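You operate a simulated robot arm through the tools that you are given. There is no shell and no other tool. Be economical: measure what you need, move in short steps, check, and stop when the job is done.

You run a simulated robot arm. Do the job below in one go: nothing can be reset, and whatever is moved stays where it is left.

JOB
Fetch the ice pack from under the freezer basket into the cool box.
Fine: unlock the lid, slide the basket aside and back again, shut and lock the freezer; the cool box stays open. Where these are worked on the way, their far stop is far enough and under half their travel is too little: freezer basket, lid lock of the freezer.

The check looks at the end state, three seconds after you hand in, the way a careful person would. Anything else that was tipped, shoved, dropped, spilled or broken makes it a failure. A push-on lid holds only when it is set on centred and level and pressed home; a screw cap is set on level and turned clockwise until tight.

ROBOT AND FRAMES
A 7-joint arm with a two-finger parallel gripper on a trunk, on a base that drives. Base frame: it is fixed to the floor where the robot stands at the start and does not move with it; the origin is under the middle of the robot, x ahead of it, y to its left, z up. Units: m, rad, N and s.
Its first joint turns from -2.007 to 2.007 rad. Places, roughly: cool [-0.2, 1.5, 0.9]; cool box [-0.25, 1.5, 1]; fast freeze switch [0.2, 0.4, 0.7]; freezer basket [0.5, 0.6, 0.7]; freezer dial [0.3, 0.4, 0.7]; freezer lid [0.6, 0.4, 0.8]; lid lock of the freezer [0.5, 0, 0.7]. Payload 3.91 kg.
The TCP is the grasp point between the finger pads, 0.03 m short of the fingertips. In the tool frame z runs along the fingers and y along their closing line. Largest opening 0.11 m; finger width 0.02, thickness 0.01; the body of the gripper, 0.048 by 0.112 m, starts 0.055 m behind the TCP.
Orientation is that of the tool frame in the base frame, as [roll, pitch, yaw] about the fixed x, y, z axes, in that order (R = Rz(yaw) Ry(pitch) Rx(roll)). With the fingers straight down and closing along the base's y, the tool's x points along the base's -x, its y along +y and its z along -z.

CONTROLS
- The arm moves only by the tool move_arm. Its argument "deltas" is a list of rows, each a list of 6 numbers: the shift along the tool's x, y, z in units of 150 mm (1.0 is 150 mm), then the turn, a rotation vector about the tool's x, y, z in units of 60 degrees (1.0 is 60 degrees). In form: [[x, y, z, wx, wy, wz], ...]. A call has 1 to 20 rows; each row is the pose to reach, as a shift and turn from the pose commanded when the call began, along the tool's axes at that moment. "claw" is the opening in per cent of the stroke, from 0 (shut) to 100 (fully open), set as the call begins (left out, the last holds). A call with a number of a shift or a turn outside -1 to 1 is refused whole. Each row takes 0.2 s and may step no farther than 0.05 m and 0.15 rad from the row before; otherwise, or with a gripper value out of range, the whole call is refused. A pose out of reach is approached as far as the arm can. The call stops where the force on the tool passes 90 N (or 10 N more than at its start, if that is more) or the arm is blocked; 0.2 s more then pass. Each finger travels about 0.108 m/s and halts on what it meets, pressing with about 43 N; the grip force reading is that of the motor and also rises with nothing between the fingers. The clock runs only during rows and for 0.2 s after the last one: add rows that repeat a pose to give the fingers time. It gives the time, the measured TCP pose, the force on the tool (base axes), the opening and the grip force at its end, in the units of the frame above (readings bear some noise), with the torque about the TCP (base axes, N m) and any sound that the robot's microphone picked up.
- Cameras (640 x 400 px; columns grow to the right, rows downward): "scene" is now at [0.0225, 0.1806, 1.6985]; the picture's right is [0.32, -0.95, 0.00], its down [-0.57, -0.19, -0.80] and it looks along [0.76, 0.26, -0.60] (base axes); focal length 214 px, centre (320, 200). "wrist" rides on the gripper at [0.072, 0.017, -0.103] in the tool frame; the picture's right is [-0.23, 0.97, 0.00], its down [-0.76, -0.18, -0.62] and it looks along [-0.61, -0.14, 0.78] (tool axes); focal length 222 px, centre (320, 200). There is no depth. A picture from a camera that has moved, and an enlarged one, comes with that camera's place and axes in the base frame and with its lens.
- get_image(camera): a new picture of that camera. The clock stands still meanwhile.
- slide_trunk(by): slides the trunk up (or, below 0, down) by that many m; the arm and the scene camera ride with it, the base frame stays. It gives what a move gives, with no picture.
- base_move(legs): drives the robot by 1 to 6 legs, each [ahead, turn to the left] in m and rad, along the robot's own axes; the way and the turn of a leg run together, so that a leg with both is an arc; at most 1.5 m and 3.142 rad a leg. The arm and the cameras ride along, it lands a little off, and it stops where it bumps. It gives what a move gives.
- turn_head(pan, tilt): turns the head with the scene camera to pan (to the left, within 2.705 rad either way) and tilt (down, from -0.506 to 1.204), counted from straight ahead of the robot. It gives what a move gives.
- close_up(camera, box): a new picture of the part [left, top, right, bottom] of that camera's present view, enlarged. The clock stands still meanwhile.
- finish_job(): hands the job in; it is judged then, once.

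Go step by step. Nothing tells you exact positions but the pictures and the camera data: compare them with the known pose of the tool, close in by small moves and look again before you grip or let go. The budget is 120 turns and 78 pictures, counting those below and the enlarged ones. Unless the task says otherwise, let go and move clear before handing in, and close with one line.

The tools are called after "Call:" by a JSON object that holds its "api" and its "payload". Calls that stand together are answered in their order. move_arm: Moves the arm, as the interface text tells. Its arguments: {"type":"object","properties":{"deltas":{"type":"array","items":{"type":"array","items":{"type":"number"}}},"claw":{"type":"number"}},"required":["deltas"]} The other tools are called the same way: slide_trunk (by) slides the trunk up or down; base_move (legs) drives the base; turn_head (pan, tilt) turns the head that bears the scene camera; get_image (camera) takes a picture; close_up (camera, box) takes an enlarged picture of a part of a camera's view; finish_job () hands the job in.

At the start:

```text
time_s: 0.0
ee_pos: [0.4713, 0.182, 1.5203]
tool_rot: [3.141, 0.003, -3.141]
ft_force: [-0.2, 0.0, -0.7]
wrist_torque: [-0.03, 0.03, 0.02]
finger_gap: 0.11
grip_force: 0.1
trunk travel left (down, up): [-0.798, 0.192]
robot x, y, heading: [-0.0009, -0.0018, 0.002]
head pan, tilt: [0.33, 0.642]
```

scene: 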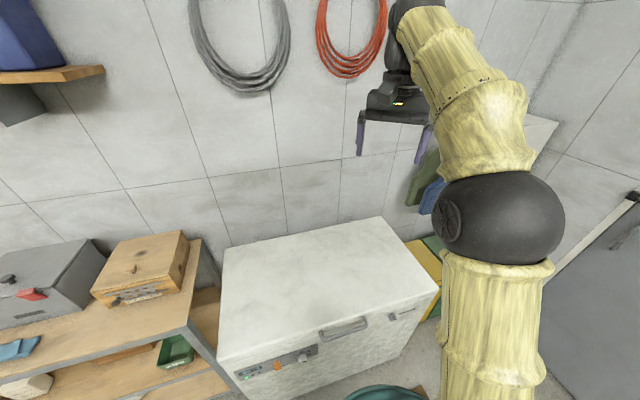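
wrist: 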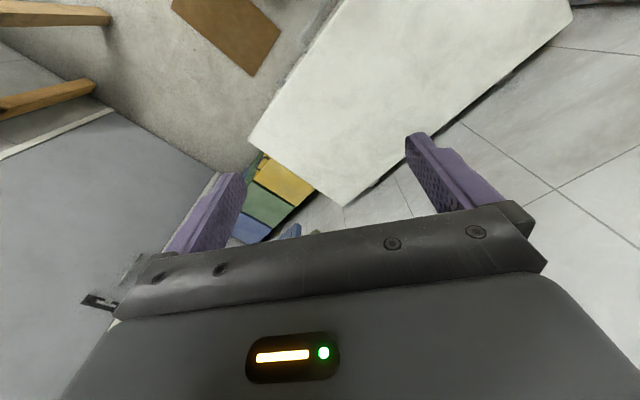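

I see a chest freezer ahead with a handle on its front, a control panel on the left and a lock on the right. I'll look closer at the front and around for the cool box.

Call:
{"api": "close_up", "payload": {"camera": "scene", "box": [200, 200, 460, 400]}}

Call:
{"api": "turn_head", "payload": {"pan": 1.5, "tilt": 0.6}}

Call:
{"api": "get_image", "payload": {"camera": "scene"}}

```text
2.00 times, centred on (330, 300) of scene
camera zoom: at [0.0225, 0.1806, 1.6985], right [0.32, -0.95, 0.0], down [-0.57, -0.19, -0.8], along [0.76, 0.26, -0.6], focal length 429 px, centre (300, 0)
```

zoom: 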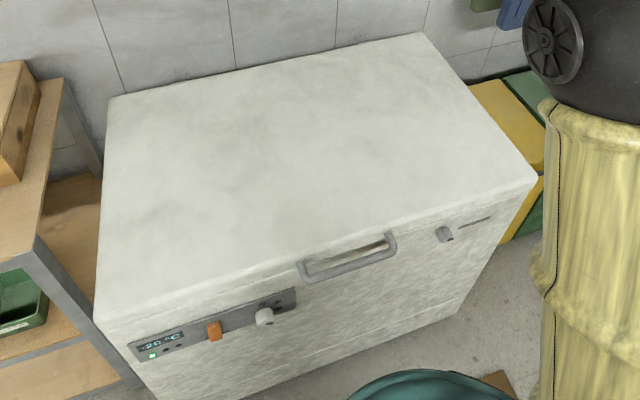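

```text
time_s: 1.4
ee_pos: [0.4713, 0.182, 1.5212]
tool_rot: [3.141, 0.004, 3.14]
ft_force: [0.4, 0.1, -0.1]
wrist_torque: [0.02, -0.01, -0.01]
finger_gap: 0.11
grip_force: 0.1
trunk travel left (down, up): [-0.798, 0.192]
robot x, y, heading: [-0.0035, 0.001, -0.001]
head pan, tilt: [1.499, 0.6]
```

```text
74 pictures are left
camera scene: at [-0.0534, 0.2406, 1.7022], right [1.0, -0.07, 0.0], down [-0.04, -0.56, -0.82], along [0.06, 0.82, -0.57], focal length 214 px, centre (320, 200)
```

scene: 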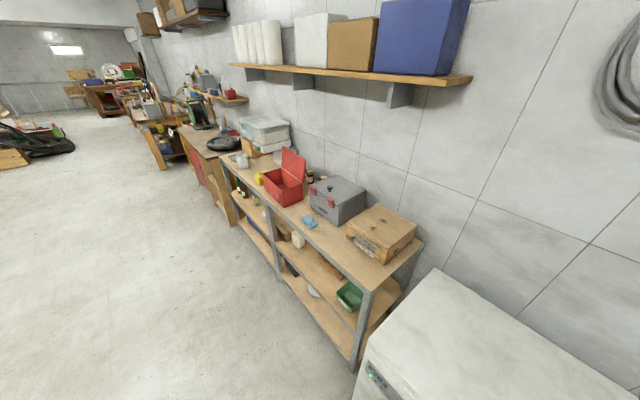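

The red box with its lid up, on the shelf to the left, is the cool box. I'll look closer at it.

Call:
{"api": "close_up", "payload": {"camera": "scene", "box": [220, 120, 380, 220]}}

Call:
{"api": "turn_head", "payload": {"pan": 0.1, "tilt": 0.9}}

Call:
{"api": "get_image", "payload": {"camera": "scene"}}

```text
4.00 times, centred on (300, 170) of scene
camera zoom: at [-0.0534, 0.2406, 1.7022], right [1.0, -0.07, 0.0], down [-0.04, -0.56, -0.82], along [0.06, 0.82, -0.57], focal length 858 px, centre (400, 320)
```

zoom: 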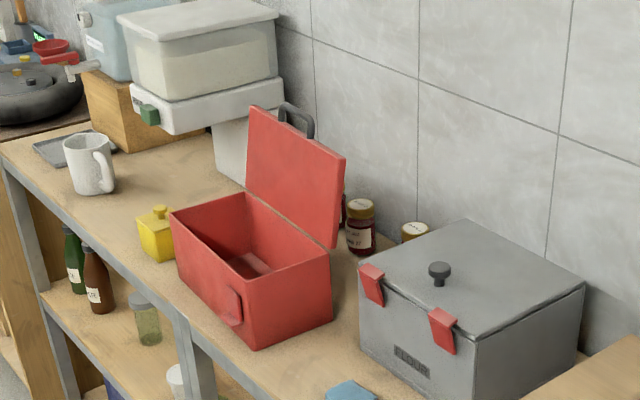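

```text
time_s: 2.9
ee_pos: [0.4713, 0.1814, 1.5209]
tool_rot: [3.141, 0.005, -3.14]
ft_force: [-0.1, -0.5, -0.5]
wrist_torque: [-0.01, 0.0, 0.03]
finger_gap: 0.1101
grip_force: 0.0
trunk travel left (down, up): [-0.798, 0.192]
robot x, y, heading: [-0.0009, 0.0004, -0.004]
head pan, tilt: [0.099, 0.901]
```

```text
72 pictures are left
camera scene: at [0.0153, 0.16, 1.6774], right [0.1, -0.99, 0.0], down [-0.78, -0.08, -0.62], along [0.62, 0.06, -0.78], focal length 214 px, centre (320, 200)
```

scene: 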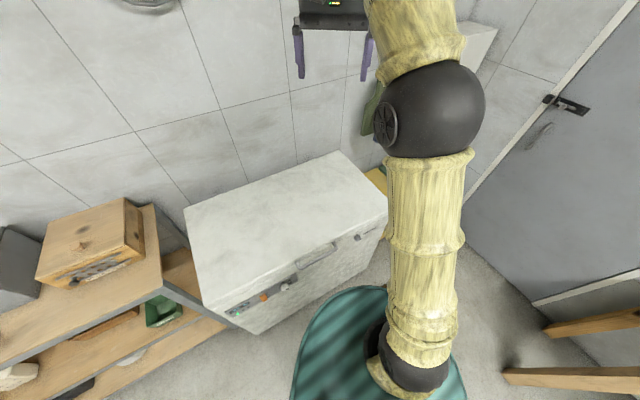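

The freezer's front runs from about (0.15,0.60) to (0.70,-0.15), top near z=0.8, facing back toward me at roughly 36° yaw. I'll zoom on the handle, lock and panel.

Call:
{"api": "close_up", "payload": {"camera": "scene", "box": [290, 215, 390, 277]}}

Call:
{"api": "close_up", "payload": {"camera": "scene", "box": [210, 270, 310, 332]}}

```text
6.40 times, centred on (340, 246) of scene
camera zoom: at [0.0153, 0.16, 1.6774], right [0.1, -0.99, 0.0], down [-0.78, -0.08, -0.62], along [0.62, 0.06, -0.78], focal length 1373 px, centre (192, -94)
```

zoom: 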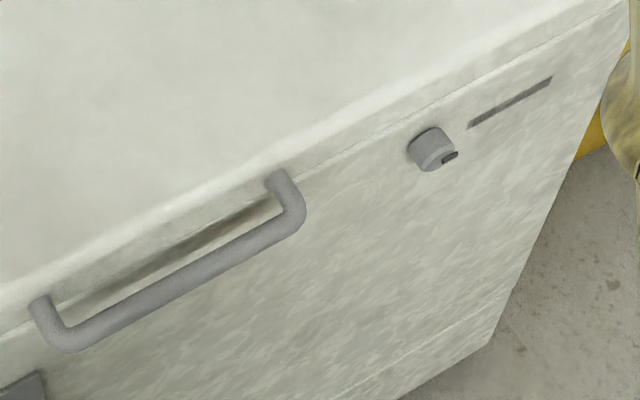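

```text
6.40 times, centred on (260, 301) of scene
camera zoom: at [0.0153, 0.16, 1.6774], right [0.1, -0.99, 0.0], down [-0.78, -0.08, -0.62], along [0.62, 0.06, -0.78], focal length 1373 px, centre (704, -446)
```

zoom: 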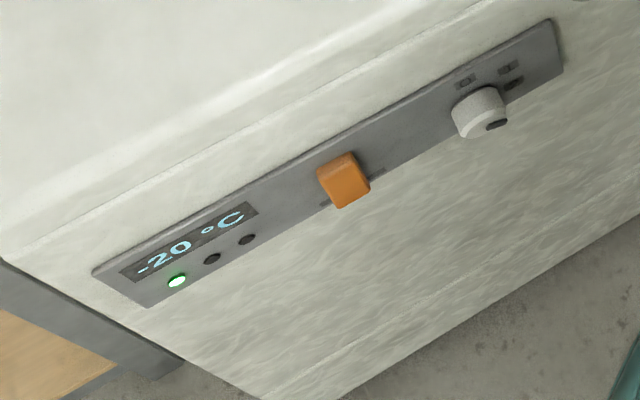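

I need to know the base's outline before driving, so I'll look straight down.

Call:
{"api": "turn_head", "payload": {"pan": 0.5, "tilt": 1.2}}

Call:
{"api": "get_image", "payload": {"camera": "scene"}}

```text
time_s: 3.8
ee_pos: [0.4715, 0.1826, 1.5198]
tool_rot: [3.14, 0.003, -3.141]
ft_force: [-0.6, 0.7, 0.0]
wrist_torque: [0.02, -0.04, 0.01]
finger_gap: 0.1101
grip_force: 0.0
trunk travel left (down, up): [-0.798, 0.192]
robot x, y, heading: [0.0003, 0.0006, -0.004]
head pan, tilt: [0.499, 1.201]
```

```text
69 pictures are left
camera scene: at [-0.0106, 0.1791, 1.6576], right [0.48, -0.88, 0.0], down [-0.82, -0.45, -0.36], along [0.32, 0.17, -0.93], focal length 214 px, centre (320, 200)
```

scene: 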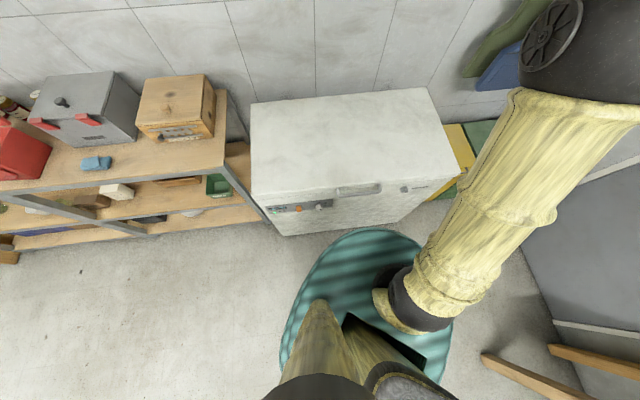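

The base is an elongated oval (about 0.48 × 0.28 half-axes), so I'll park it parallel to the freezer front with the freezer on the left, using a reverse-and-return manoeuvre.

Call:
{"api": "base_move", "payload": {"legs": [[0, -1.189], [-0.52, 0], [0, 0.25], [0.45, 0]]}}

Call:
{"api": "turn_head", "payload": {"pan": 1.57, "tilt": 1.0}}

Call:
{"api": "get_image", "payload": {"camera": "scene"}}

Call:
{"api": "get_image", "payload": {"camera": "wrist"}}

```text
time_s: 12.9
ee_pos: [0.4964, -0.1394, 1.5209]
tool_rot: [3.14, 0.002, 2.215]
ft_force: [0.4, -0.3, 0.7]
wrist_torque: [0.04, 0.0, 0.01]
finger_gap: 0.11
grip_force: 0.1
trunk travel left (down, up): [-0.798, 0.192]
robot x, y, heading: [0.0694, 0.1291, -0.928]
head pan, tilt: [0.499, 1.201]
```

```text
time_s: 14.2
ee_pos: [0.4966, -0.1384, 1.52]
tool_rot: [3.139, 0.004, 2.215]
ft_force: [0.8, -0.3, -0.7]
wrist_torque: [0.01, 0.02, 0.02]
finger_gap: 0.1099
grip_force: 0.0
trunk travel left (down, up): [-0.798, 0.192]
robot x, y, heading: [0.0683, 0.1263, -0.926]
head pan, tilt: [1.571, 1.0]
```

```text
68 pictures are left
camera scene: at [0.2096, 0.3089, 1.6702], right [0.6, -0.8, 0.0], down [-0.67, -0.5, -0.54], along [0.43, 0.32, -0.84], focal length 214 px, centre (320, 200)
```

scene: 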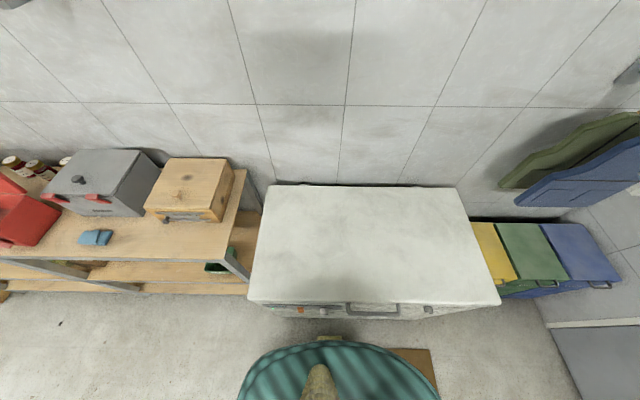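

```text
67 pictures are left
camera wrist: at [0.4646, -0.0721, 1.6236], right [0.92, 0.4, 0.0], down [0.31, -0.71, 0.63], along [0.25, -0.57, -0.78], focal length 222 px, centre (320, 200)
```

wrist: 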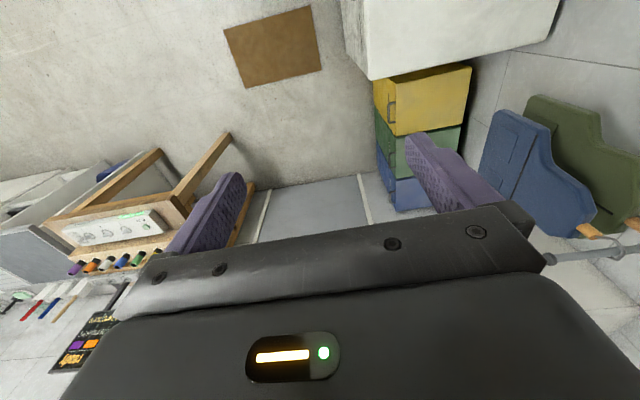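

Base is now parallel to the freezer (front plane n≈0.465 m along (0.8,0.6); handle at mid-width, lock right of it). I'll swing the tool to face the freezer front and lower the trunk.

Call:
{"api": "close_up", "payload": {"camera": "scene", "box": [330, 290, 450, 365]}}

Call:
{"api": "move_arm", "payload": {"deltas": [[0.08, 0, 0, 0, 0, -0.12], [0.16, 0, 0, 0, 0, -0.24], [0.24, 0, 0, 0, 0, -0.36], [0.32, 0, 0, 0, 0, -0.48], [0.4, 0, 0, 0, 0, -0.6], [0.48, 0, 0, 0, 0, -0.72], [0.56, 0, 0, 0, 0, -0.84], [0.6, 0, 0, 0, 0, -0.9]]}}

Call:
{"api": "move_arm", "payload": {"deltas": [[0, 0, 0, 0, 0, -0.12], [0, 0, 0, 0, 0, -0.24], [0, 0, 0, 0, 0, -0.36], [0, 0, 0, 0, 0, -0.48], [0, 0, 0, 0, 0, -0.6]]}}

Call:
{"api": "slide_trunk", "payload": {"by": -0.45}}

Call:
{"api": "get_image", "payload": {"camera": "wrist"}}

```text
5.33 times, centred on (390, 328) of scene
camera zoom: at [0.2096, 0.3089, 1.6702], right [0.6, -0.8, 0.0], down [-0.67, -0.5, -0.54], along [0.43, 0.32, -0.84], focal length 1144 px, centre (-53, -480)
```

zoom: 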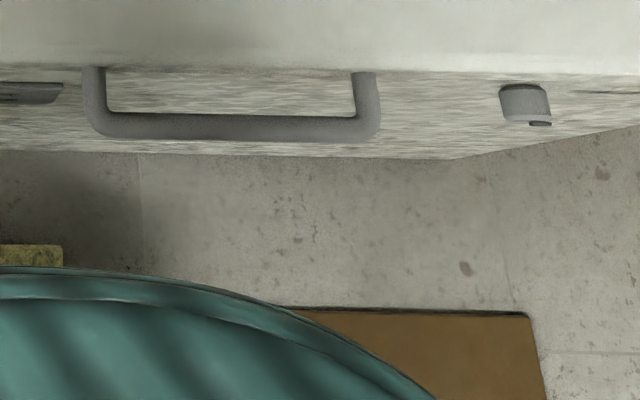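

```text
time_s: 16.0
ee_pos: [0.442, -0.0676, 1.5201]
tool_rot: [-3.139, 0.003, -3.126]
ft_force: [0.3, -0.2, 0.3]
wrist_torque: [0.01, 0.01, 0.01]
finger_gap: 0.1101
grip_force: 0.1
trunk travel left (down, up): [-0.798, 0.192]
robot x, y, heading: [0.0685, 0.1258, -0.926]
head pan, tilt: [1.571, 1.0]
```

```text
time_s: 17.2
ee_pos: [0.4414, -0.067, 1.5205]
tool_rot: [-3.138, 0.001, -2.497]
ft_force: [-0.7, 1.1, -0.5]
wrist_torque: [0.0, -0.04, 0.0]
finger_gap: 0.1097
grip_force: 0.1
trunk travel left (down, up): [-0.798, 0.192]
robot x, y, heading: [0.0662, 0.128, -0.928]
head pan, tilt: [1.571, 1.0]
```

```text
refused: -0.45 is not a number from -0.4 to 0.4
```

```text
65 pictures are left
camera wrist: at [0.3722, -0.0982, 1.6238], right [-0.4, 0.91, 0.0], down [0.71, 0.32, 0.62], along [0.57, 0.25, -0.78], focal length 222 px, centre (320, 200)
```

wrist: 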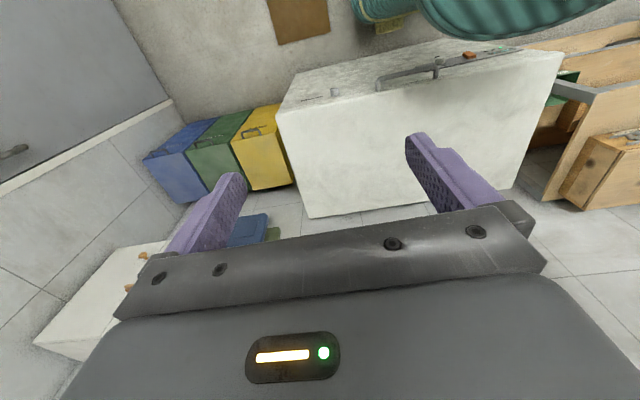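

The tool is turned the right way. Now I lower the trunk by 0.4.

Call:
{"api": "slide_trunk", "payload": {"by": -0.4}}

Call:
{"api": "move_arm", "payload": {"deltas": [[0, 0, 0.1, 0, 0.12, 0], [0, 0, 0.2, 0, 0.24, 0], [0, 0, 0.3, 0, 0.36, 0], [0, 0, 0.4, 0, 0.48, 0], [0, 0, 0.5, 0, 0.6, 0], [0, 0, 0.6, 0, 0.72, 0], [0, 0, 0.6, 0, 0.75, 0]]}}

Call:
{"api": "get_image", "payload": {"camera": "wrist"}}

```text
time_s: 21.1
ee_pos: [0.4409, -0.067, 1.1208]
tool_rot: [-3.139, 0.002, -2.496]
ft_force: [0.0, 0.0, 0.0]
wrist_torque: [-0.01, -0.01, -0.01]
finger_gap: 0.1099
grip_force: 0.1
trunk travel left (down, up): [-0.398, 0.592]
robot x, y, heading: [0.0669, 0.1304, -0.927]
head pan, tilt: [1.571, 1.0]
```

```text
time_s: 22.6
ee_pos: [0.4427, -0.0681, 1.0301]
tool_rot: [-3.136, -0.786, -2.503]
ft_force: [0.2, -0.8, -0.7]
wrist_torque: [0.02, -0.01, -0.02]
finger_gap: 0.1101
grip_force: 0.1
trunk travel left (down, up): [-0.398, 0.592]
robot x, y, heading: [0.0675, 0.1278, -0.926]
head pan, tilt: [1.571, 1.0]
```

```text
64 pictures are left
camera wrist: at [0.4485, -0.0416, 1.1549], right [-0.46, 0.87, -0.16], down [0.89, 0.45, -0.1], along [-0.01, -0.19, -0.98], focal length 222 px, centre (320, 200)
```

wrist: 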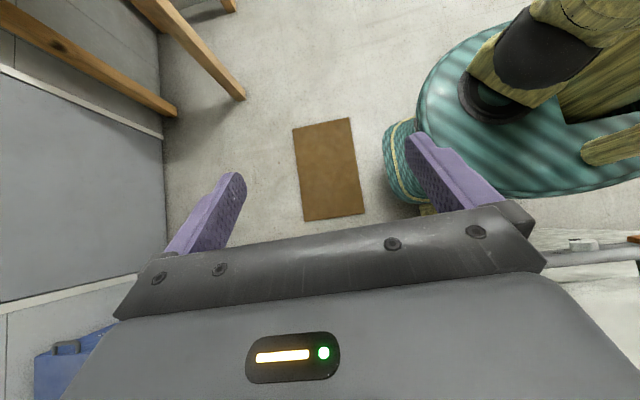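

I tilted the wrong way; I'll tilt the tool back through vertical so that it points forward-down at the freezer face.

Call:
{"api": "move_arm", "payload": {"deltas": [[0, 0, 0, 0, -0.13, 0], [0, 0, 0, 0, -0.26, 0], [0, 0, 0, 0, -0.39, 0], [0, 0, 0, 0, -0.52, 0], [0, 0, 0, 0, -0.65, 0], [0, 0, 0, 0, -0.75, 0]]}}

Call:
{"api": "move_arm", "payload": {"deltas": [[0, 0, 0, 0, -0.13, 0], [0, 0, 0.05, 0, -0.26, 0], [0, 0, 0.1, 0, -0.39, 0], [0, 0, 0.2, 0, -0.52, 0], [0, 0, 0.3, 0, -0.65, 0], [0, 0, 0.4, 0, -0.78, 0]]}}

Call:
{"api": "get_image", "payload": {"camera": "wrist"}}

```text
time_s: 24.1
ee_pos: [0.4413, -0.0669, 1.0306]
tool_rot: [-3.139, 0.003, -2.498]
ft_force: [0.6, 0.3, -0.5]
wrist_torque: [-0.03, 0.0, 0.02]
finger_gap: 0.1099
grip_force: 0.0
trunk travel left (down, up): [-0.398, 0.592]
robot x, y, heading: [0.069, 0.1271, -0.927]
head pan, tilt: [1.571, 1.0]
```

```text
time_s: 25.4
ee_pos: [0.4427, -0.0672, 0.9713]
tool_rot: [-3.135, 0.82, -2.495]
ft_force: [0.1, 0.0, -0.2]
wrist_torque: [0.01, 0.01, 0.03]
finger_gap: 0.1099
grip_force: 0.1
trunk travel left (down, up): [-0.398, 0.592]
robot x, y, heading: [0.0651, 0.1285, -0.927]
head pan, tilt: [1.571, 1.0]
```

```text
63 pictures are left
camera wrist: at [0.3311, -0.1296, 0.9881], right [-0.46, 0.87, 0.16], down [0.15, -0.1, 0.98], along [0.87, 0.48, -0.09], focal length 222 px, centre (320, 200)
```

wrist: 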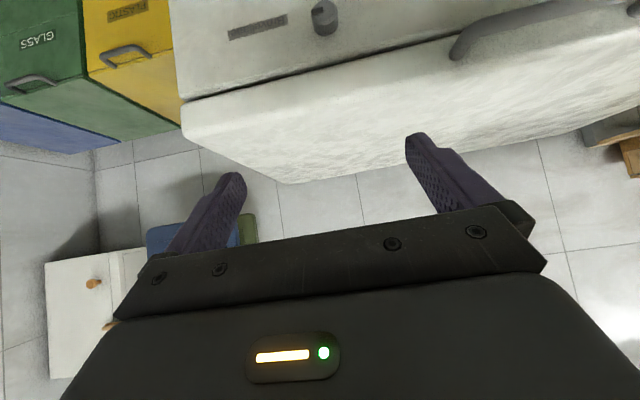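

The view is upside down but clear: the lock knob is at about r=0.295, z=0.74. I'll zoom to see its kind.

Call:
{"api": "close_up", "payload": {"camera": "wrist", "box": [200, 0, 360, 100]}}

Call:
{"api": "close_up", "payload": {"camera": "scene", "box": [240, 200, 560, 400]}}

```text
4.00 times, centred on (280, 50) of wrist
camera zoom: at [0.3311, -0.1296, 0.9881], right [-0.46, 0.87, 0.16], down [0.15, -0.1, 0.98], along [0.87, 0.48, -0.09], focal length 888 px, centre (480, 800)
```

zoom: 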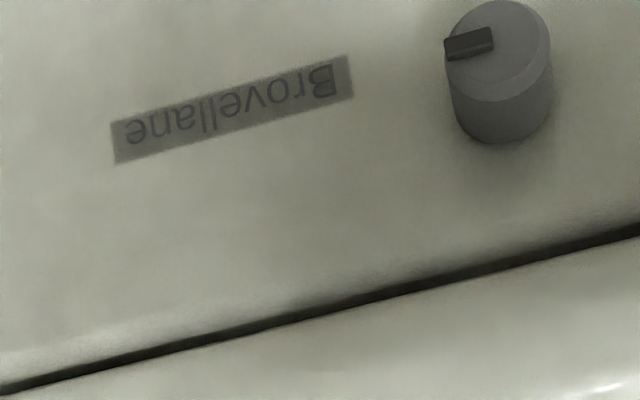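

```text
2.00 times, centred on (400, 300) of scene
camera zoom: at [0.2094, 0.3091, 1.2702], right [0.6, -0.8, 0.0], down [-0.67, -0.51, -0.54], along [0.43, 0.32, -0.84], focal length 429 px, centre (160, 0)
```

zoom: 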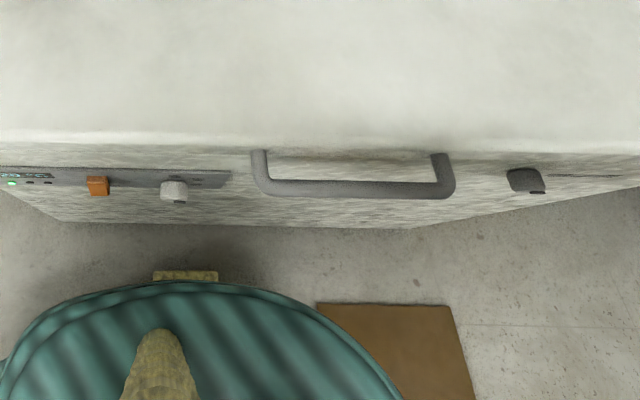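

The lock is a round turning knob (its pointer at 3 o'clock) at about r=0.295, z=0.74; it needs a horizontal tool along its axis. I'll tilt to horizontal while lowering in front of it.

Call:
{"api": "move_arm", "payload": {"deltas": [[0.15, 0, 0.1, 0, -0.12, 0], [0.3, 0, 0.2, 0, -0.24, 0], [0.45, 0, 0.3, 0, -0.36, 0], [0.6, 0.05, 0.4, 0, -0.48, 0], [0.75, 0.1, 0.55, 0, -0.6, 0], [0.85, 0.15, 0.7, 0, -0.71, 0]]}}

Call:
{"api": "get_image", "payload": {"camera": "wrist"}}

Call:
{"api": "get_image", "payload": {"camera": "scene"}}

```text
time_s: 26.9
ee_pos: [0.421, -0.058, 0.8004]
tool_rot: [2.515, 1.517, -3.115]
ft_force: [0.3, -0.5, -0.2]
wrist_torque: [0.01, 0.02, -0.03]
finger_gap: 0.11
grip_force: 0.2
out of reach, approached as far as the arm can: row 6
trunk travel left (down, up): [-0.398, 0.592]
robot x, y, heading: [0.0708, 0.1278, -0.927]
head pan, tilt: [1.571, 1.0]
```

```text
60 pictures are left
camera wrist: at [0.3247, -0.1069, 0.7321], right [-0.58, 0.78, 0.26], down [-0.35, -0.52, 0.78], along [0.74, 0.36, 0.57], focal length 222 px, centre (320, 200)
```

wrist: 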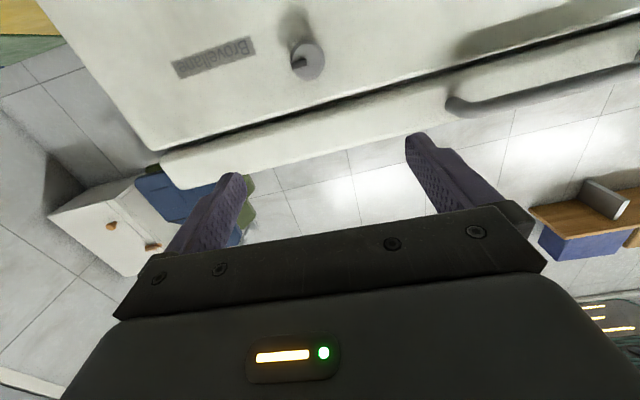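

```text
59 pictures are left
camera scene: at [0.208, 0.3088, 1.2705], right [0.6, -0.8, 0.0], down [-0.67, -0.5, -0.54], along [0.43, 0.32, -0.84], focal length 214 px, centre (320, 200)
```

scene: 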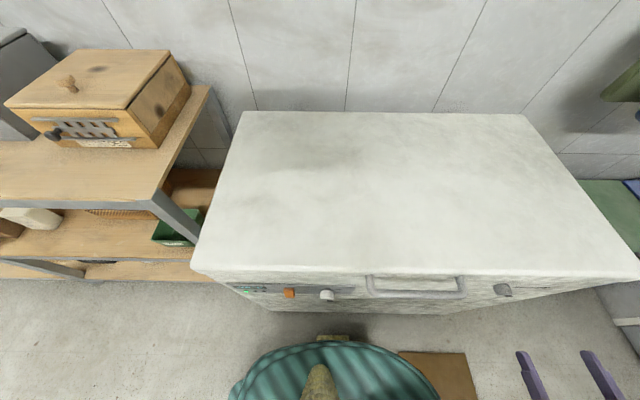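

Knob face triangulates to r=0.296, n=0.436, z=0.747, with its pointer at the right. I lower the trunk a bit more to ease the reach and then line up.

Call:
{"api": "slide_trunk", "payload": {"by": -0.12}}

Call:
{"api": "move_arm", "payload": {"deltas": [[-0.15, 0, 0, 0, 0, 0], [-0.3, 0, 0, 0, 0, 0], [-0.44, 0, 0, 0, 0, 0], [-0.44, 0, 0, 0, 0, 0]]}}

```text
time_s: 28.4
ee_pos: [0.4226, -0.0562, 0.6807]
tool_rot: [2.532, 1.516, -3.098]
ft_force: [-0.1, -0.2, -1.1]
wrist_torque: [-0.01, 0.02, 0.03]
finger_gap: 0.11
grip_force: 0.0
trunk travel left (down, up): [-0.278, 0.712]
robot x, y, heading: [0.0668, 0.1287, -0.925]
head pan, tilt: [1.571, 1.0]
```

```text
time_s: 29.4
ee_pos: [0.426, -0.0559, 0.745]
tool_rot: [2.529, 1.516, -3.1]
ft_force: [0.0, -0.4, 0.2]
wrist_torque: [-0.01, 0.04, 0.03]
finger_gap: 0.1101
grip_force: 0.0
trunk travel left (down, up): [-0.278, 0.712]
robot x, y, heading: [0.0676, 0.1278, -0.928]
head pan, tilt: [1.571, 1.0]
```

Aligned with the knob axis within a few degrees. I'll advance with open fingers around the knob and close.

Call:
{"api": "move_arm", "payload": {"deltas": [[-0.02, 0.01, 0.25, 0, 0, 0], [-0.04, 0.02, 0.5, 0, 0, 0], [-0.045, 0.02, 0.65, 0, 0, 0], [-0.045, 0.02, 0.78, 0, 0, 0], [-0.045, 0.02, 0.78, 0, 0, 0]]}}

Call:
{"api": "get_image", "payload": {"camera": "wrist"}}

```text
time_s: 30.6
ee_pos: [0.5172, 0.0167, 0.7454]
tool_rot: [2.531, 1.517, -3.097]
ft_force: [-1.6, -0.2, 0.0]
wrist_torque: [0.01, -0.02, -0.11]
finger_gap: 0.1098
grip_force: 0.0
trunk travel left (down, up): [-0.278, 0.712]
robot x, y, heading: [0.0662, 0.1253, -0.927]
head pan, tilt: [1.571, 1.0]
```

```text
58 pictures are left
camera wrist: at [0.4202, -0.0327, 0.679], right [-0.58, 0.77, 0.26], down [-0.34, -0.52, 0.78], along [0.74, 0.36, 0.57], focal length 222 px, centre (320, 200)
```

wrist: 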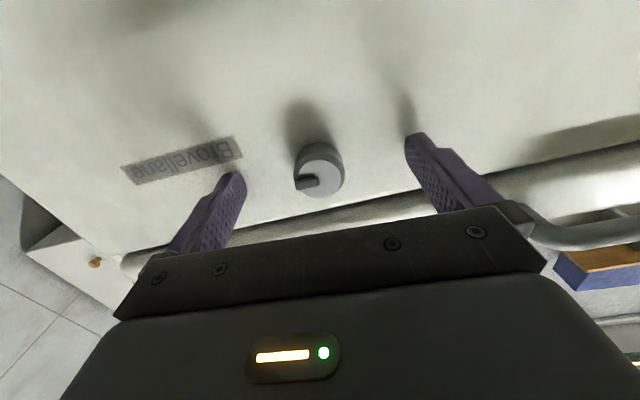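

The knob is centred between the fingers. Closing on it.

Call:
{"api": "move_arm", "payload": {"deltas": [[0, 0, 0, 0, 0, 0], [0, 0, 0, 0, 0, 0], [0, 0, 0, 0, 0, 0], [0, 0, 0, 0, 0, 0]], "claw": 0}}

Call:
{"api": "get_image", "payload": {"camera": "wrist"}}

```text
time_s: 31.6
ee_pos: [0.5174, 0.0171, 0.7457]
tool_rot: [2.535, 1.515, -3.096]
ft_force: [5.6, 0.1, 2.3]
wrist_torque: [-0.13, 0.0, -1.16]
finger_gap: 0.0313
grip_force: 45.3
trunk travel left (down, up): [-0.278, 0.712]
robot x, y, heading: [0.0686, 0.1303, -0.927]
head pan, tilt: [1.571, 1.0]
```

```text
57 pictures are left
camera wrist: at [0.4206, -0.033, 0.6791], right [-0.58, 0.77, 0.26], down [-0.34, -0.52, 0.78], along [0.74, 0.36, 0.57], focal length 222 px, centre (320, 200)
```

wrist: 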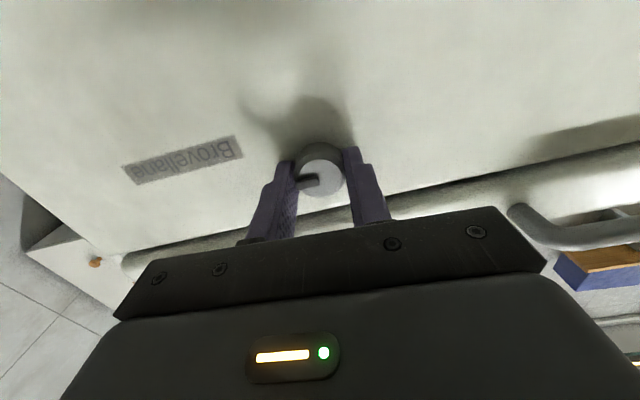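

Gripped (gap 0.031). I'll try a small turn counter-clockwise and read the torque.

Call:
{"api": "move_arm", "payload": {"deltas": [[0, 0, 0, 0, 0, -0.1], [0, 0, 0, 0, 0, -0.2], [0, 0, 0, 0, 0, -0.3], [0, 0, 0, 0, 0, -0.3]]}}

Call:
{"api": "close_up", "payload": {"camera": "wrist", "box": [240, 110, 400, 210]}}

```text
time_s: 32.5
ee_pos: [0.5172, 0.0158, 0.7408]
tool_rot: [-1.631, 1.387, -0.975]
ft_force: [-7.2, -3.4, 40.6]
wrist_torque: [1.94, -2.6, 0.11]
finger_gap: 0.0309
grip_force: 41.9
out of reach, approached as far as the arm can: row 2, 3, 4
trunk travel left (down, up): [-0.278, 0.712]
robot x, y, heading: [0.0661, 0.13, -0.923]
head pan, tilt: [1.571, 1.0]
```

```text
4.00 times, centred on (320, 160) of wrist
camera zoom: at [0.4318, -0.0454, 0.6677], right [-0.61, 0.79, 0.05], down [-0.46, -0.4, 0.79], along [0.64, 0.46, 0.61], focal length 888 px, centre (320, 360)
```

zoom: 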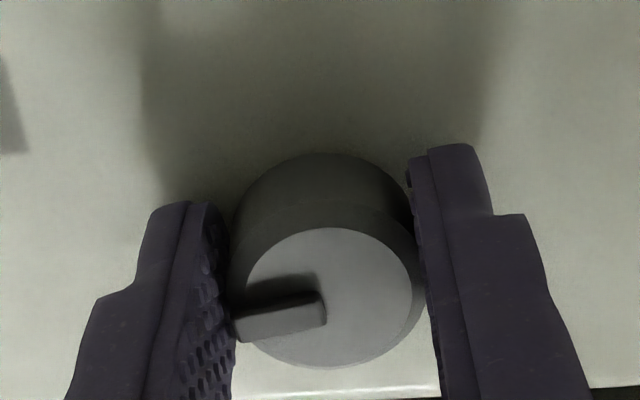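

The knob turns with me (pointer stays fixed relative to the gripper) without axial torque, but the arm runs out of reach that way. I'll release, back off, rotate the wrist the opposite way first, then regrip.

Call:
{"api": "move_arm", "payload": {"deltas": [[0, 0, 0, 0, 0, 0], [0, 0, 0, 0, 0, 0]], "claw": 60}}

Call:
{"api": "move_arm", "payload": {"deltas": [[0, 0, -0.3, 0, 0, 0], [0, 0, -0.6, 0, 0, 0], [0, 0, -0.6, 0, 0, 0.13], [0, 0, -0.6, 0, 0, 0.26], [0, 0, -0.6, 0, 0, 0.39], [0, 0, -0.6, 0, 0, 0.52], [0, 0, -0.6, 0, 0, 0.65], [0, 0, -0.6, 0, 0, 0.78], [0, 0, -0.6, 0, 0, 0.9]]}}

Call:
{"api": "get_image", "payload": {"camera": "wrist"}}

```text
time_s: 33.1
ee_pos: [0.5193, 0.014, 0.7333]
tool_rot: [-1.832, 1.373, -1.179]
ft_force: [0.5, 0.3, -0.7]
wrist_torque: [-0.01, -0.02, 0.0]
finger_gap: 0.0661
grip_force: 0.1
trunk travel left (down, up): [-0.278, 0.712]
robot x, y, heading: [0.0715, 0.1278, -0.931]
head pan, tilt: [1.571, 1.0]
```

```text
time_s: 35.1
ee_pos: [0.4481, -0.0415, 0.7383]
tool_rot: [1.646, 0.819, 2.271]
ft_force: [-0.2, 0.3, 0.1]
wrist_torque: [0.0, 0.03, 0.01]
finger_gap: 0.0659
grip_force: 0.0
out of reach, approached as far as the arm can: row 2
trunk travel left (down, up): [-0.278, 0.712]
robot x, y, heading: [0.0684, 0.1303, -0.924]
head pan, tilt: [1.571, 1.0]
```

```text
55 pictures are left
camera wrist: at [0.3255, -0.0554, 0.702], right [-0.3, 0.47, 0.83], down [-0.09, -0.88, 0.47], along [0.95, 0.07, 0.31], focal length 222 px, centre (320, 200)
```

wrist: 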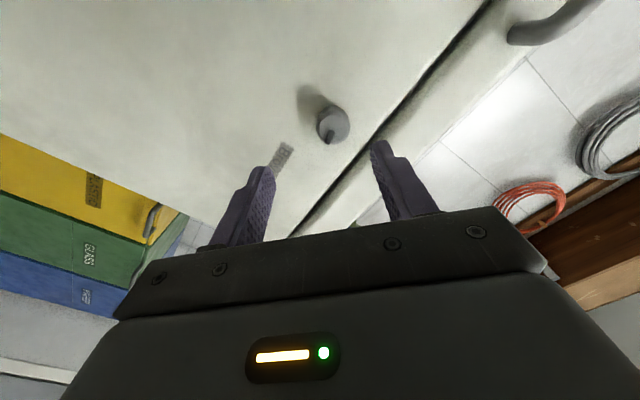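

Call:
{"api": "close_up", "payload": {"camera": "wrist", "box": [260, 70, 388, 150]}}

```text
5.00 times, centred on (324, 110) of wrist
camera zoom: at [0.3255, -0.0554, 0.702], right [-0.3, 0.47, 0.83], down [-0.09, -0.88, 0.47], along [0.95, 0.07, 0.31], focal length 1111 px, centre (300, 650)
```

zoom: 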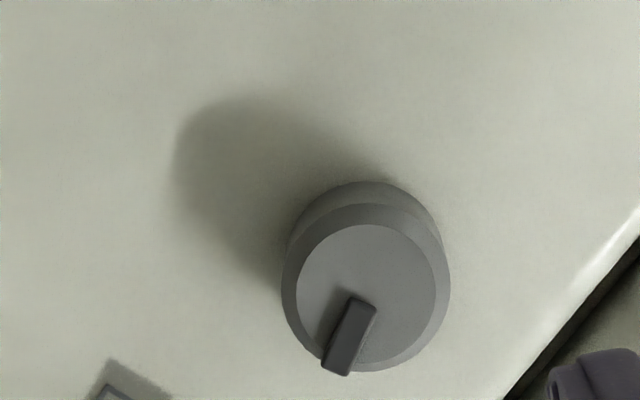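

The pointer has moved ~20° counter-clockwise and stayed, so that's the way to unlock. I'll pre-rotate further clockwise, then advance and grip.

Call:
{"api": "move_arm", "payload": {"deltas": [[-0.03, 0.08, 0, 0, 0, 0.13], [-0.036, 0.088, 0, 0, 0, 0.26], [-0.036, 0.088, 0, 0, 0, 0.39], [-0.036, 0.088, 0, 0, 0, 0.52], [-0.036, 0.088, 0, 0, 0, 0.62], [-0.036, 0.088, 0.2, 0, 0, 0.62], [-0.036, 0.088, 0.4, 0, 0, 0.62], [-0.036, 0.088, 0.58, 0, 0, 0.62], [-0.036, 0.088, 0.58, 0, 0, 0.62]]}}

Call:
{"api": "get_image", "payload": {"camera": "wrist"}}

```text
time_s: 37.1
ee_pos: [0.5163, 0.0187, 0.7472]
tool_rot: [1.621, 0.172, 2.225]
ft_force: [0.0, -0.3, -0.5]
wrist_torque: [-0.03, 0.0, 0.0]
finger_gap: 0.0661
grip_force: 0.0
trunk travel left (down, up): [-0.278, 0.712]
robot x, y, heading: [0.0683, 0.1286, -0.93]
head pan, tilt: [1.571, 1.0]
```

```text
53 pictures are left
camera wrist: at [0.3879, 0.0146, 0.7565], right [0.07, -0.02, 1.0], down [-0.03, -1.0, -0.01], along [1.0, -0.03, -0.07], focal length 222 px, centre (320, 200)
```

wrist: 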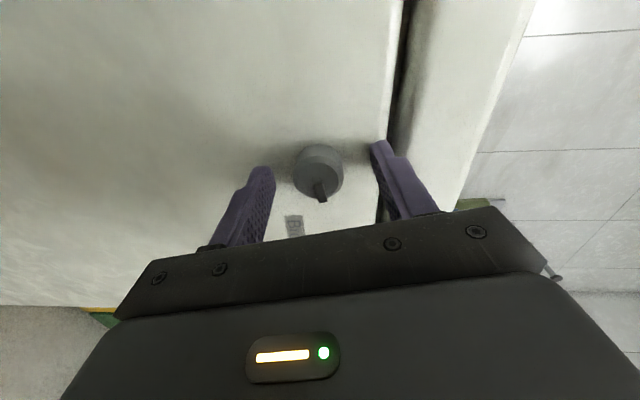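

Well centred. Close and turn counter-clockwise.

Call:
{"api": "move_arm", "payload": {"deltas": [[0, 0, 0, 0, 0, 0], [0, 0, 0, 0, 0, 0], [0, 0, 0, 0, 0, 0], [0, 0, 0, 0, 0, -0.1], [0, 0, 0, 0, 0, -0.2], [0, 0, 0, 0, 0, -0.3], [0, 0, 0, 0, 0, -0.4], [0, 0, 0, 0, 0, -0.5], [0, 0, 0, 0, 0, -0.6], [0, 0, 0, 0, 0, -0.7], [0, 0, 0, 0, 0, -0.8], [0, 0, 0, 0, 0, -0.9], [0, 0, 0, 0, 0, -1.0]], "claw": 0}}

Call:
{"api": "get_image", "payload": {"camera": "wrist"}}

```text
time_s: 40.0
ee_pos: [0.5161, 0.0168, 0.7459]
tool_rot: [1.729, 1.216, 2.362]
ft_force: [9.9, 6.0, -23.9]
wrist_torque: [-0.63, 0.9, -0.25]
finger_gap: 0.0306
grip_force: 45.2
trunk travel left (down, up): [-0.278, 0.712]
robot x, y, heading: [0.0677, 0.1314, -0.928]
head pan, tilt: [1.571, 1.0]
```

```text
52 pictures are left
camera wrist: at [0.4053, -0.0157, 0.6887], right [-0.48, 0.69, 0.55], down [-0.21, -0.7, 0.69], along [0.85, 0.21, 0.48], focal length 222 px, centre (320, 200)
```

wrist: 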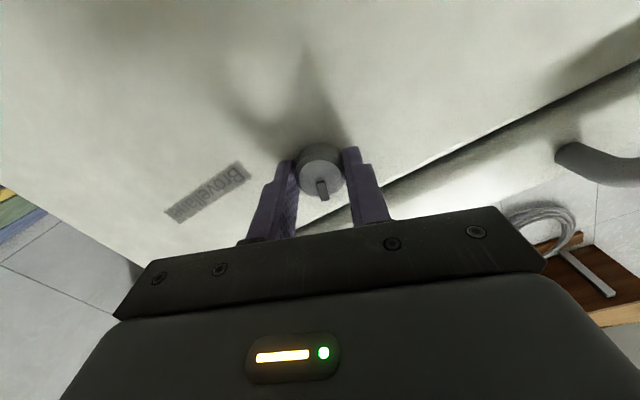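

The knob followed. A bit further to its stop.

Call:
{"api": "move_arm", "payload": {"deltas": [[0, 0, 0, 0, 0, -0.1], [0, 0, 0, 0, 0, -0.2], [0, 0, 0, 0, 0, -0.3], [0, 0, 0, 0, 0, -0.33]]}}

Call:
{"api": "get_image", "payload": {"camera": "wrist"}}

```text
time_s: 41.0
ee_pos: [0.515, 0.0157, 0.7449]
tool_rot: [3.028, 1.515, -2.609]
ft_force: [13.7, 2.9, -23.1]
wrist_torque: [-0.43, 0.88, -1.19]
finger_gap: 0.031
grip_force: 45.0
trunk travel left (down, up): [-0.278, 0.712]
robot x, y, heading: [0.0667, 0.1254, -0.929]
head pan, tilt: [1.571, 1.0]
```

```text
51 pictures are left
camera wrist: at [0.4189, -0.0351, 0.6788], right [-0.57, 0.79, 0.23], down [-0.35, -0.49, 0.79], along [0.74, 0.37, 0.56], focal length 222 px, centre (320, 200)
```

wrist: 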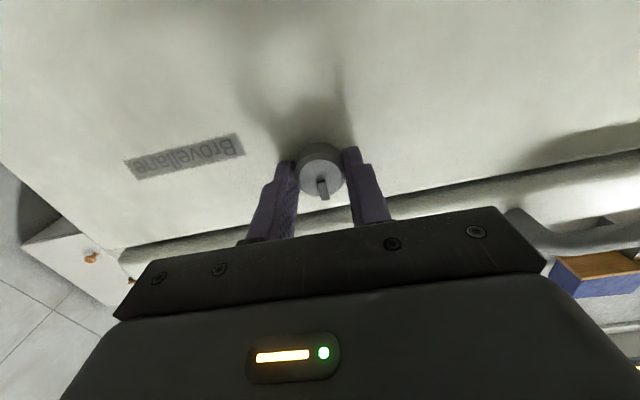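

The pointer now stands at 12 o'clock (90°), which I take as unlocked. I'll let go, back away, and prepare to lift the lid by hooking under its handle bar with closed fingers.

Call:
{"api": "move_arm", "payload": {"deltas": [[0, 0, 0, 0, 0, 0], [0, 0, 0, 0, 0, 0], [0, 0, -0.25, 0, 0, 0], [0, 0, -0.5, 0, 0, 0], [0, 0, -0.7, 0, 0, 0], [0, 0, -0.7, 0, 0.12, 0], [0, 0, -0.7, 0, 0.24, 0], [0, 0, -0.7, 0, 0.36, 0], [0, 0, -0.7, 0, 0.45, 0]], "claw": 60}}

Call:
{"api": "get_image", "payload": {"camera": "wrist"}}

```text
time_s: 43.0
ee_pos: [0.4289, -0.0471, 0.7529]
tool_rot: [3.129, 1.048, -2.507]
ft_force: [0.1, 0.0, 0.7]
wrist_torque: [0.0, -0.03, 0.03]
finger_gap: 0.0663
grip_force: 0.1
trunk travel left (down, up): [-0.278, 0.712]
robot x, y, heading: [0.0693, 0.1272, -0.928]
head pan, tilt: [1.571, 1.0]
```

```text
50 pictures are left
camera wrist: at [0.3183, -0.1094, 0.7412], right [-0.5, 0.84, 0.2], down [-0.02, -0.24, 0.97], along [0.87, 0.48, 0.14], focal length 222 px, centre (320, 200)
```

wrist: 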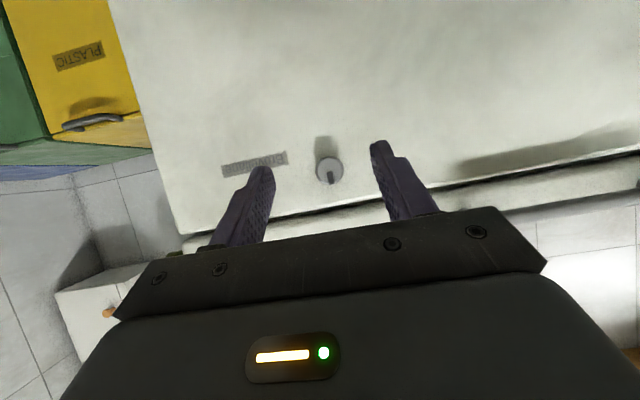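

The pointer stands up, unlocked. I'll drive back 0.2 m along the freezer so the hand comes in front of the handle in the same arm posture.

Call:
{"api": "base_move", "payload": {"legs": [[-0.2, 0]]}}

Call:
{"api": "move_arm", "payload": {"deltas": [[0, 0, 0, 0, 0, 0], [0, 0, 0, 0, 0, 0], [0, 0, 0, 0, 0, 0]], "claw": 0}}

Call:
{"api": "get_image", "payload": {"camera": "wrist"}}

Call:
{"api": "get_image", "payload": {"camera": "scene"}}

```text
time_s: 44.5
ee_pos: [0.3093, 0.115, 0.7523]
tool_rot: [3.131, 1.049, -2.507]
ft_force: [0.1, 0.3, 0.5]
wrist_torque: [-0.01, 0.0, 0.0]
finger_gap: 0.0661
grip_force: 0.0
trunk travel left (down, up): [-0.278, 0.712]
robot x, y, heading: [-0.057, 0.2911, -0.933]
head pan, tilt: [1.571, 1.0]
```

```text
time_s: 45.4
ee_pos: [0.3089, 0.114, 0.7526]
tool_rot: [3.13, 1.052, -2.506]
ft_force: [-0.2, 0.4, 0.2]
wrist_torque: [-0.03, 0.01, 0.01]
finger_gap: 0.0002
grip_force: 37.8
trunk travel left (down, up): [-0.278, 0.712]
robot x, y, heading: [-0.051, 0.2883, -0.929]
head pan, tilt: [1.571, 1.0]
```

```text
49 pictures are left
camera wrist: at [0.197, 0.0517, 0.7411], right [-0.5, 0.84, 0.2], down [-0.02, -0.24, 0.97], along [0.87, 0.48, 0.14], focal length 222 px, centre (320, 200)
```

wrist: 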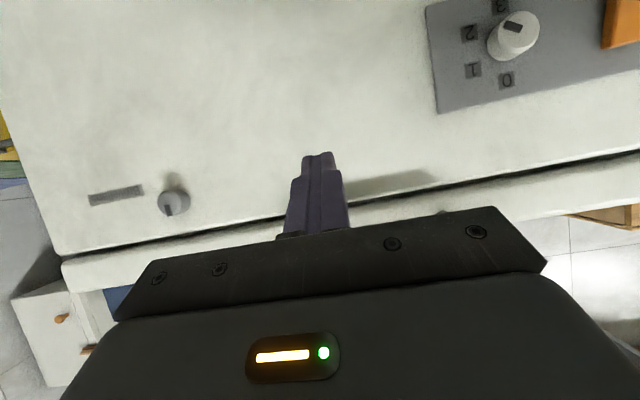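

```text
48 pictures are left
camera scene: at [0.0885, 0.4702, 1.1502], right [0.6, -0.8, 0.0], down [-0.67, -0.5, -0.54], along [0.43, 0.32, -0.84], focal length 214 px, centre (320, 200)
```

scene: 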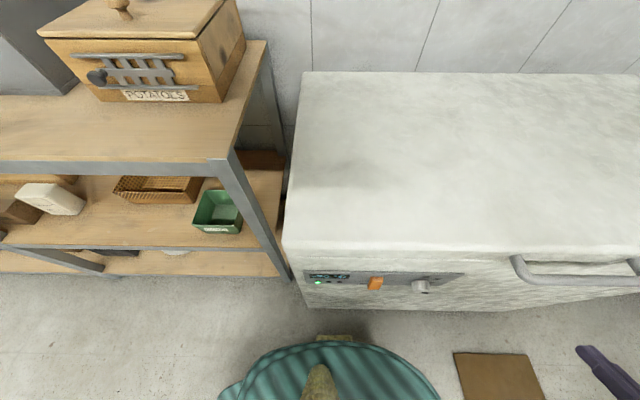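

Bar is at about n=0.427, z=0.807; lid top z≈0.847. I'll slide the closed fingers beneath the bar and start lifting.

Call:
{"api": "move_arm", "payload": {"deltas": [[0, 0, 0.25, 0, 0, 0], [0, 0, 0.47, 0, 0, 0], [-0.2, 0, 0.47, 0, 0, 0], [-0.42, 0, 0.47, 0, 0, 0], [-0.5, 0, 0.42, 0, 0, 0], [-0.59, 0, 0.37, 0, 0, 0], [-0.68, 0, 0.32, 0, 0, 0]]}}

Call:
{"api": "get_image", "payload": {"camera": "scene"}}

```text
time_s: 47.0
ee_pos: [0.3812, 0.1706, 0.8161]
tool_rot: [3.126, 1.05, -2.508]
ft_force: [-1.6, -0.8, -7.4]
wrist_torque: [-0.04, 0.04, 0.0]
finger_gap: 0.0002
grip_force: 37.9
trunk travel left (down, up): [-0.278, 0.712]
robot x, y, heading: [-0.0545, 0.2878, -0.932]
head pan, tilt: [1.571, 1.0]
```

```text
47 pictures are left
camera scene: at [0.0888, 0.4701, 1.15], right [0.6, -0.8, 0.0], down [-0.67, -0.5, -0.54], along [0.43, 0.32, -0.84], focal length 214 px, centre (320, 200)
```

scene: 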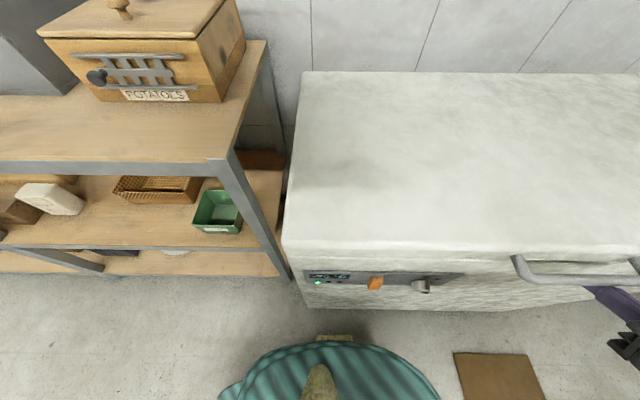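

Fingers are under the bar and it bears lightly; continue lifting along the arc.

Call:
{"api": "move_arm", "payload": {"deltas": [[-0.17, 0, -0.1, 0, 0, 0], [-0.34, 0, -0.2, 0, 0, 0], [-0.52, 0, -0.29, 0, 0, 0], [-0.7, 0, -0.38, 0, 0, 0], [-0.88, 0, -0.45, 0, 0, 0]]}}

Call:
{"api": "turn_head", "payload": {"pan": 0.9, "tilt": 0.6}}

Call:
{"api": "get_image", "payload": {"camera": "scene"}}

```text
time_s: 48.1
ee_pos: [0.385, 0.1743, 0.9656]
tool_rot: [3.131, 1.048, -2.505]
ft_force: [-0.2, 0.2, -1.9]
wrist_torque: [-0.04, 0.05, 0.05]
finger_gap: 0.0
grip_force: 37.8
trunk travel left (down, up): [-0.278, 0.712]
robot x, y, heading: [-0.0546, 0.289, -0.929]
head pan, tilt: [1.571, 1.0]
```

```text
time_s: 49.2
ee_pos: [0.3855, 0.1736, 0.9639]
tool_rot: [3.129, 1.051, -2.507]
ft_force: [0.4, -0.6, -0.1]
wrist_torque: [0.03, 0.0, 0.02]
finger_gap: 0.0
grip_force: 37.1
trunk travel left (down, up): [-0.278, 0.712]
robot x, y, heading: [-0.0547, 0.2905, -0.928]
head pan, tilt: [0.901, 0.6]
```

```text
46 pictures are left
camera scene: at [0.1211, 0.4261, 1.1821], right [-0.03, -1.0, 0.0], down [-0.57, 0.02, -0.82], along [0.82, -0.02, -0.57], focal length 214 px, centre (320, 200)
```

scene: 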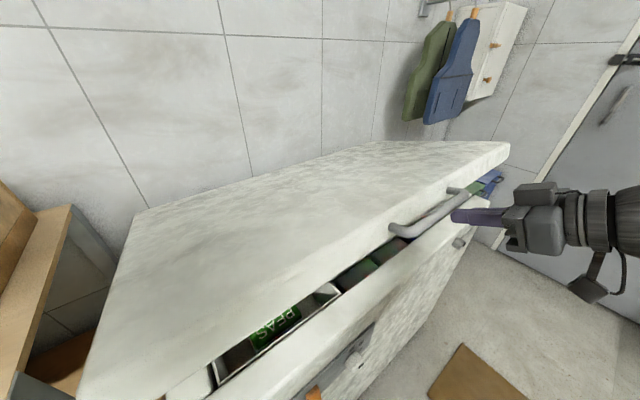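

The lid is partly open and stays where left. I keep lifting along its arc.

Call:
{"api": "move_arm", "payload": {"deltas": [[-0.21, 0, -0.03, 0, 0, 0], [-0.42, 0, -0.06, 0, 0, 0], [-0.63, 0, -0.09, 0, 0, 0], [-0.83, 0, -0.11, 0, 0, 0]]}}

Call:
{"api": "move_arm", "payload": {"deltas": [[-0.21, 0, 0.01, 0, 0, 0], [-0.42, 0, 0.03, 0, 0, 0], [-0.63, 0, 0.05, 0, 0, 0], [-0.81, 0, 0.07, 0, 0, 0]]}}

Call:
{"api": "get_image", "payload": {"camera": "scene"}}

```text
time_s: 50.2
ee_pos: [0.4251, 0.2006, 1.0813]
tool_rot: [3.132, 1.051, -2.504]
ft_force: [-0.8, 0.2, 0.6]
wrist_torque: [-0.01, 0.0, 0.01]
finger_gap: 0.0
grip_force: 38.1
trunk travel left (down, up): [-0.278, 0.712]
robot x, y, heading: [-0.0552, 0.2879, -0.926]
head pan, tilt: [0.901, 0.6]
```

```text
time_s: 51.2
ee_pos: [0.4825, 0.2427, 1.1791]
tool_rot: [3.128, 1.05, -2.508]
ft_force: [-0.6, -0.4, -0.1]
wrist_torque: [0.0, -0.02, -0.02]
finger_gap: 0.0
grip_force: 37.6
trunk travel left (down, up): [-0.278, 0.712]
robot x, y, heading: [-0.054, 0.2892, -0.929]
head pan, tilt: [0.901, 0.6]
```

```text
45 pictures are left
camera scene: at [0.121, 0.4263, 1.1822], right [-0.03, -1.0, 0.0], down [-0.56, 0.02, -0.83], along [0.82, -0.02, -0.56], focal length 214 px, centre (320, 200)
```

scene: 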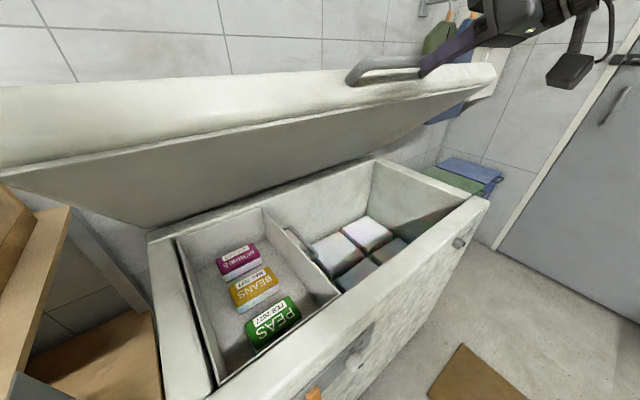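

Inside I see the basket (peas, beans…) on the left, with a handle on its right wall. Opening the lid further.

Call:
{"api": "move_arm", "payload": {"deltas": [[-0.2, 0, 0.05, 0, 0, 0], [-0.4, 0, 0.1, 0, 0, 0], [-0.6, 0, 0.16, 0, 0, 0], [-0.8, 0, 0.22, 0, 0, 0], [-0.99, 0, 0.28, 0, 0, 0]]}}

Call:
{"api": "move_arm", "payload": {"deltas": [[-0.2, 0, 0.13, 0, 0, 0], [-0.4, 0, 0.26, 0, 0, 0], [-0.6, 0, 0.39, 0, 0, 0], [-0.87, 0, 0.56, 0, 0, 0]]}}

Call:
{"api": "get_image", "payload": {"camera": "scene"}}

```text
time_s: 52.4
ee_pos: [0.4881, 0.2558, 1.1916]
tool_rot: [-3.139, 1.07, -2.511]
ft_force: [-17.6, -61.3, 45.4]
wrist_torque: [0.15, -1.03, -1.27]
finger_gap: 0.0
grip_force: 38.1
out of reach, approached as far as the arm can: row 1, 2, 3, 4, 5
trunk travel left (down, up): [-0.278, 0.712]
robot x, y, heading: [-0.0556, 0.2892, -0.928]
head pan, tilt: [0.901, 0.6]
```

```text
time_s: 53.0
ee_pos: [0.4936, 0.2674, 1.2019]
tool_rot: [-3.043, 1.129, -2.442]
ft_force: [-16.6, -21.5, 29.4]
wrist_torque: [0.36, -0.64, -0.08]
finger_gap: 0.0001
grip_force: 37.9
out of reach, approached as far as the arm can: row 1, 2, 3
trunk travel left (down, up): [-0.278, 0.712]
robot x, y, heading: [-0.0533, 0.2897, -0.932]
head pan, tilt: [0.901, 0.6]
stopped in row 3: the force on the tool passed its limit (the readings are from after the stop); the commanded pose is now the measured one
```

```text
44 pictures are left
camera scene: at [0.1165, 0.4214, 1.1832], right [-0.03, -1.0, 0.0], down [-0.56, 0.02, -0.83], along [0.83, -0.02, -0.56], focal length 214 px, centre (320, 200)
```

scene: 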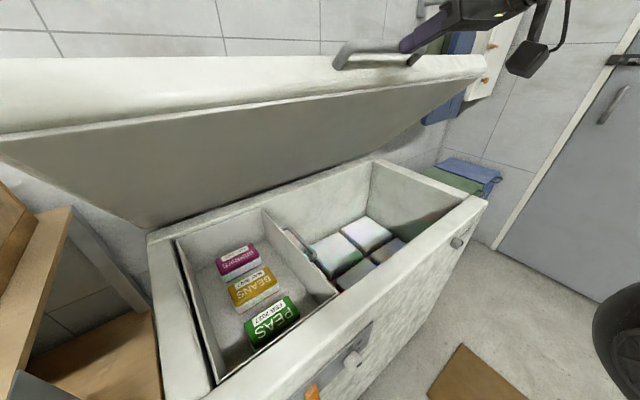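

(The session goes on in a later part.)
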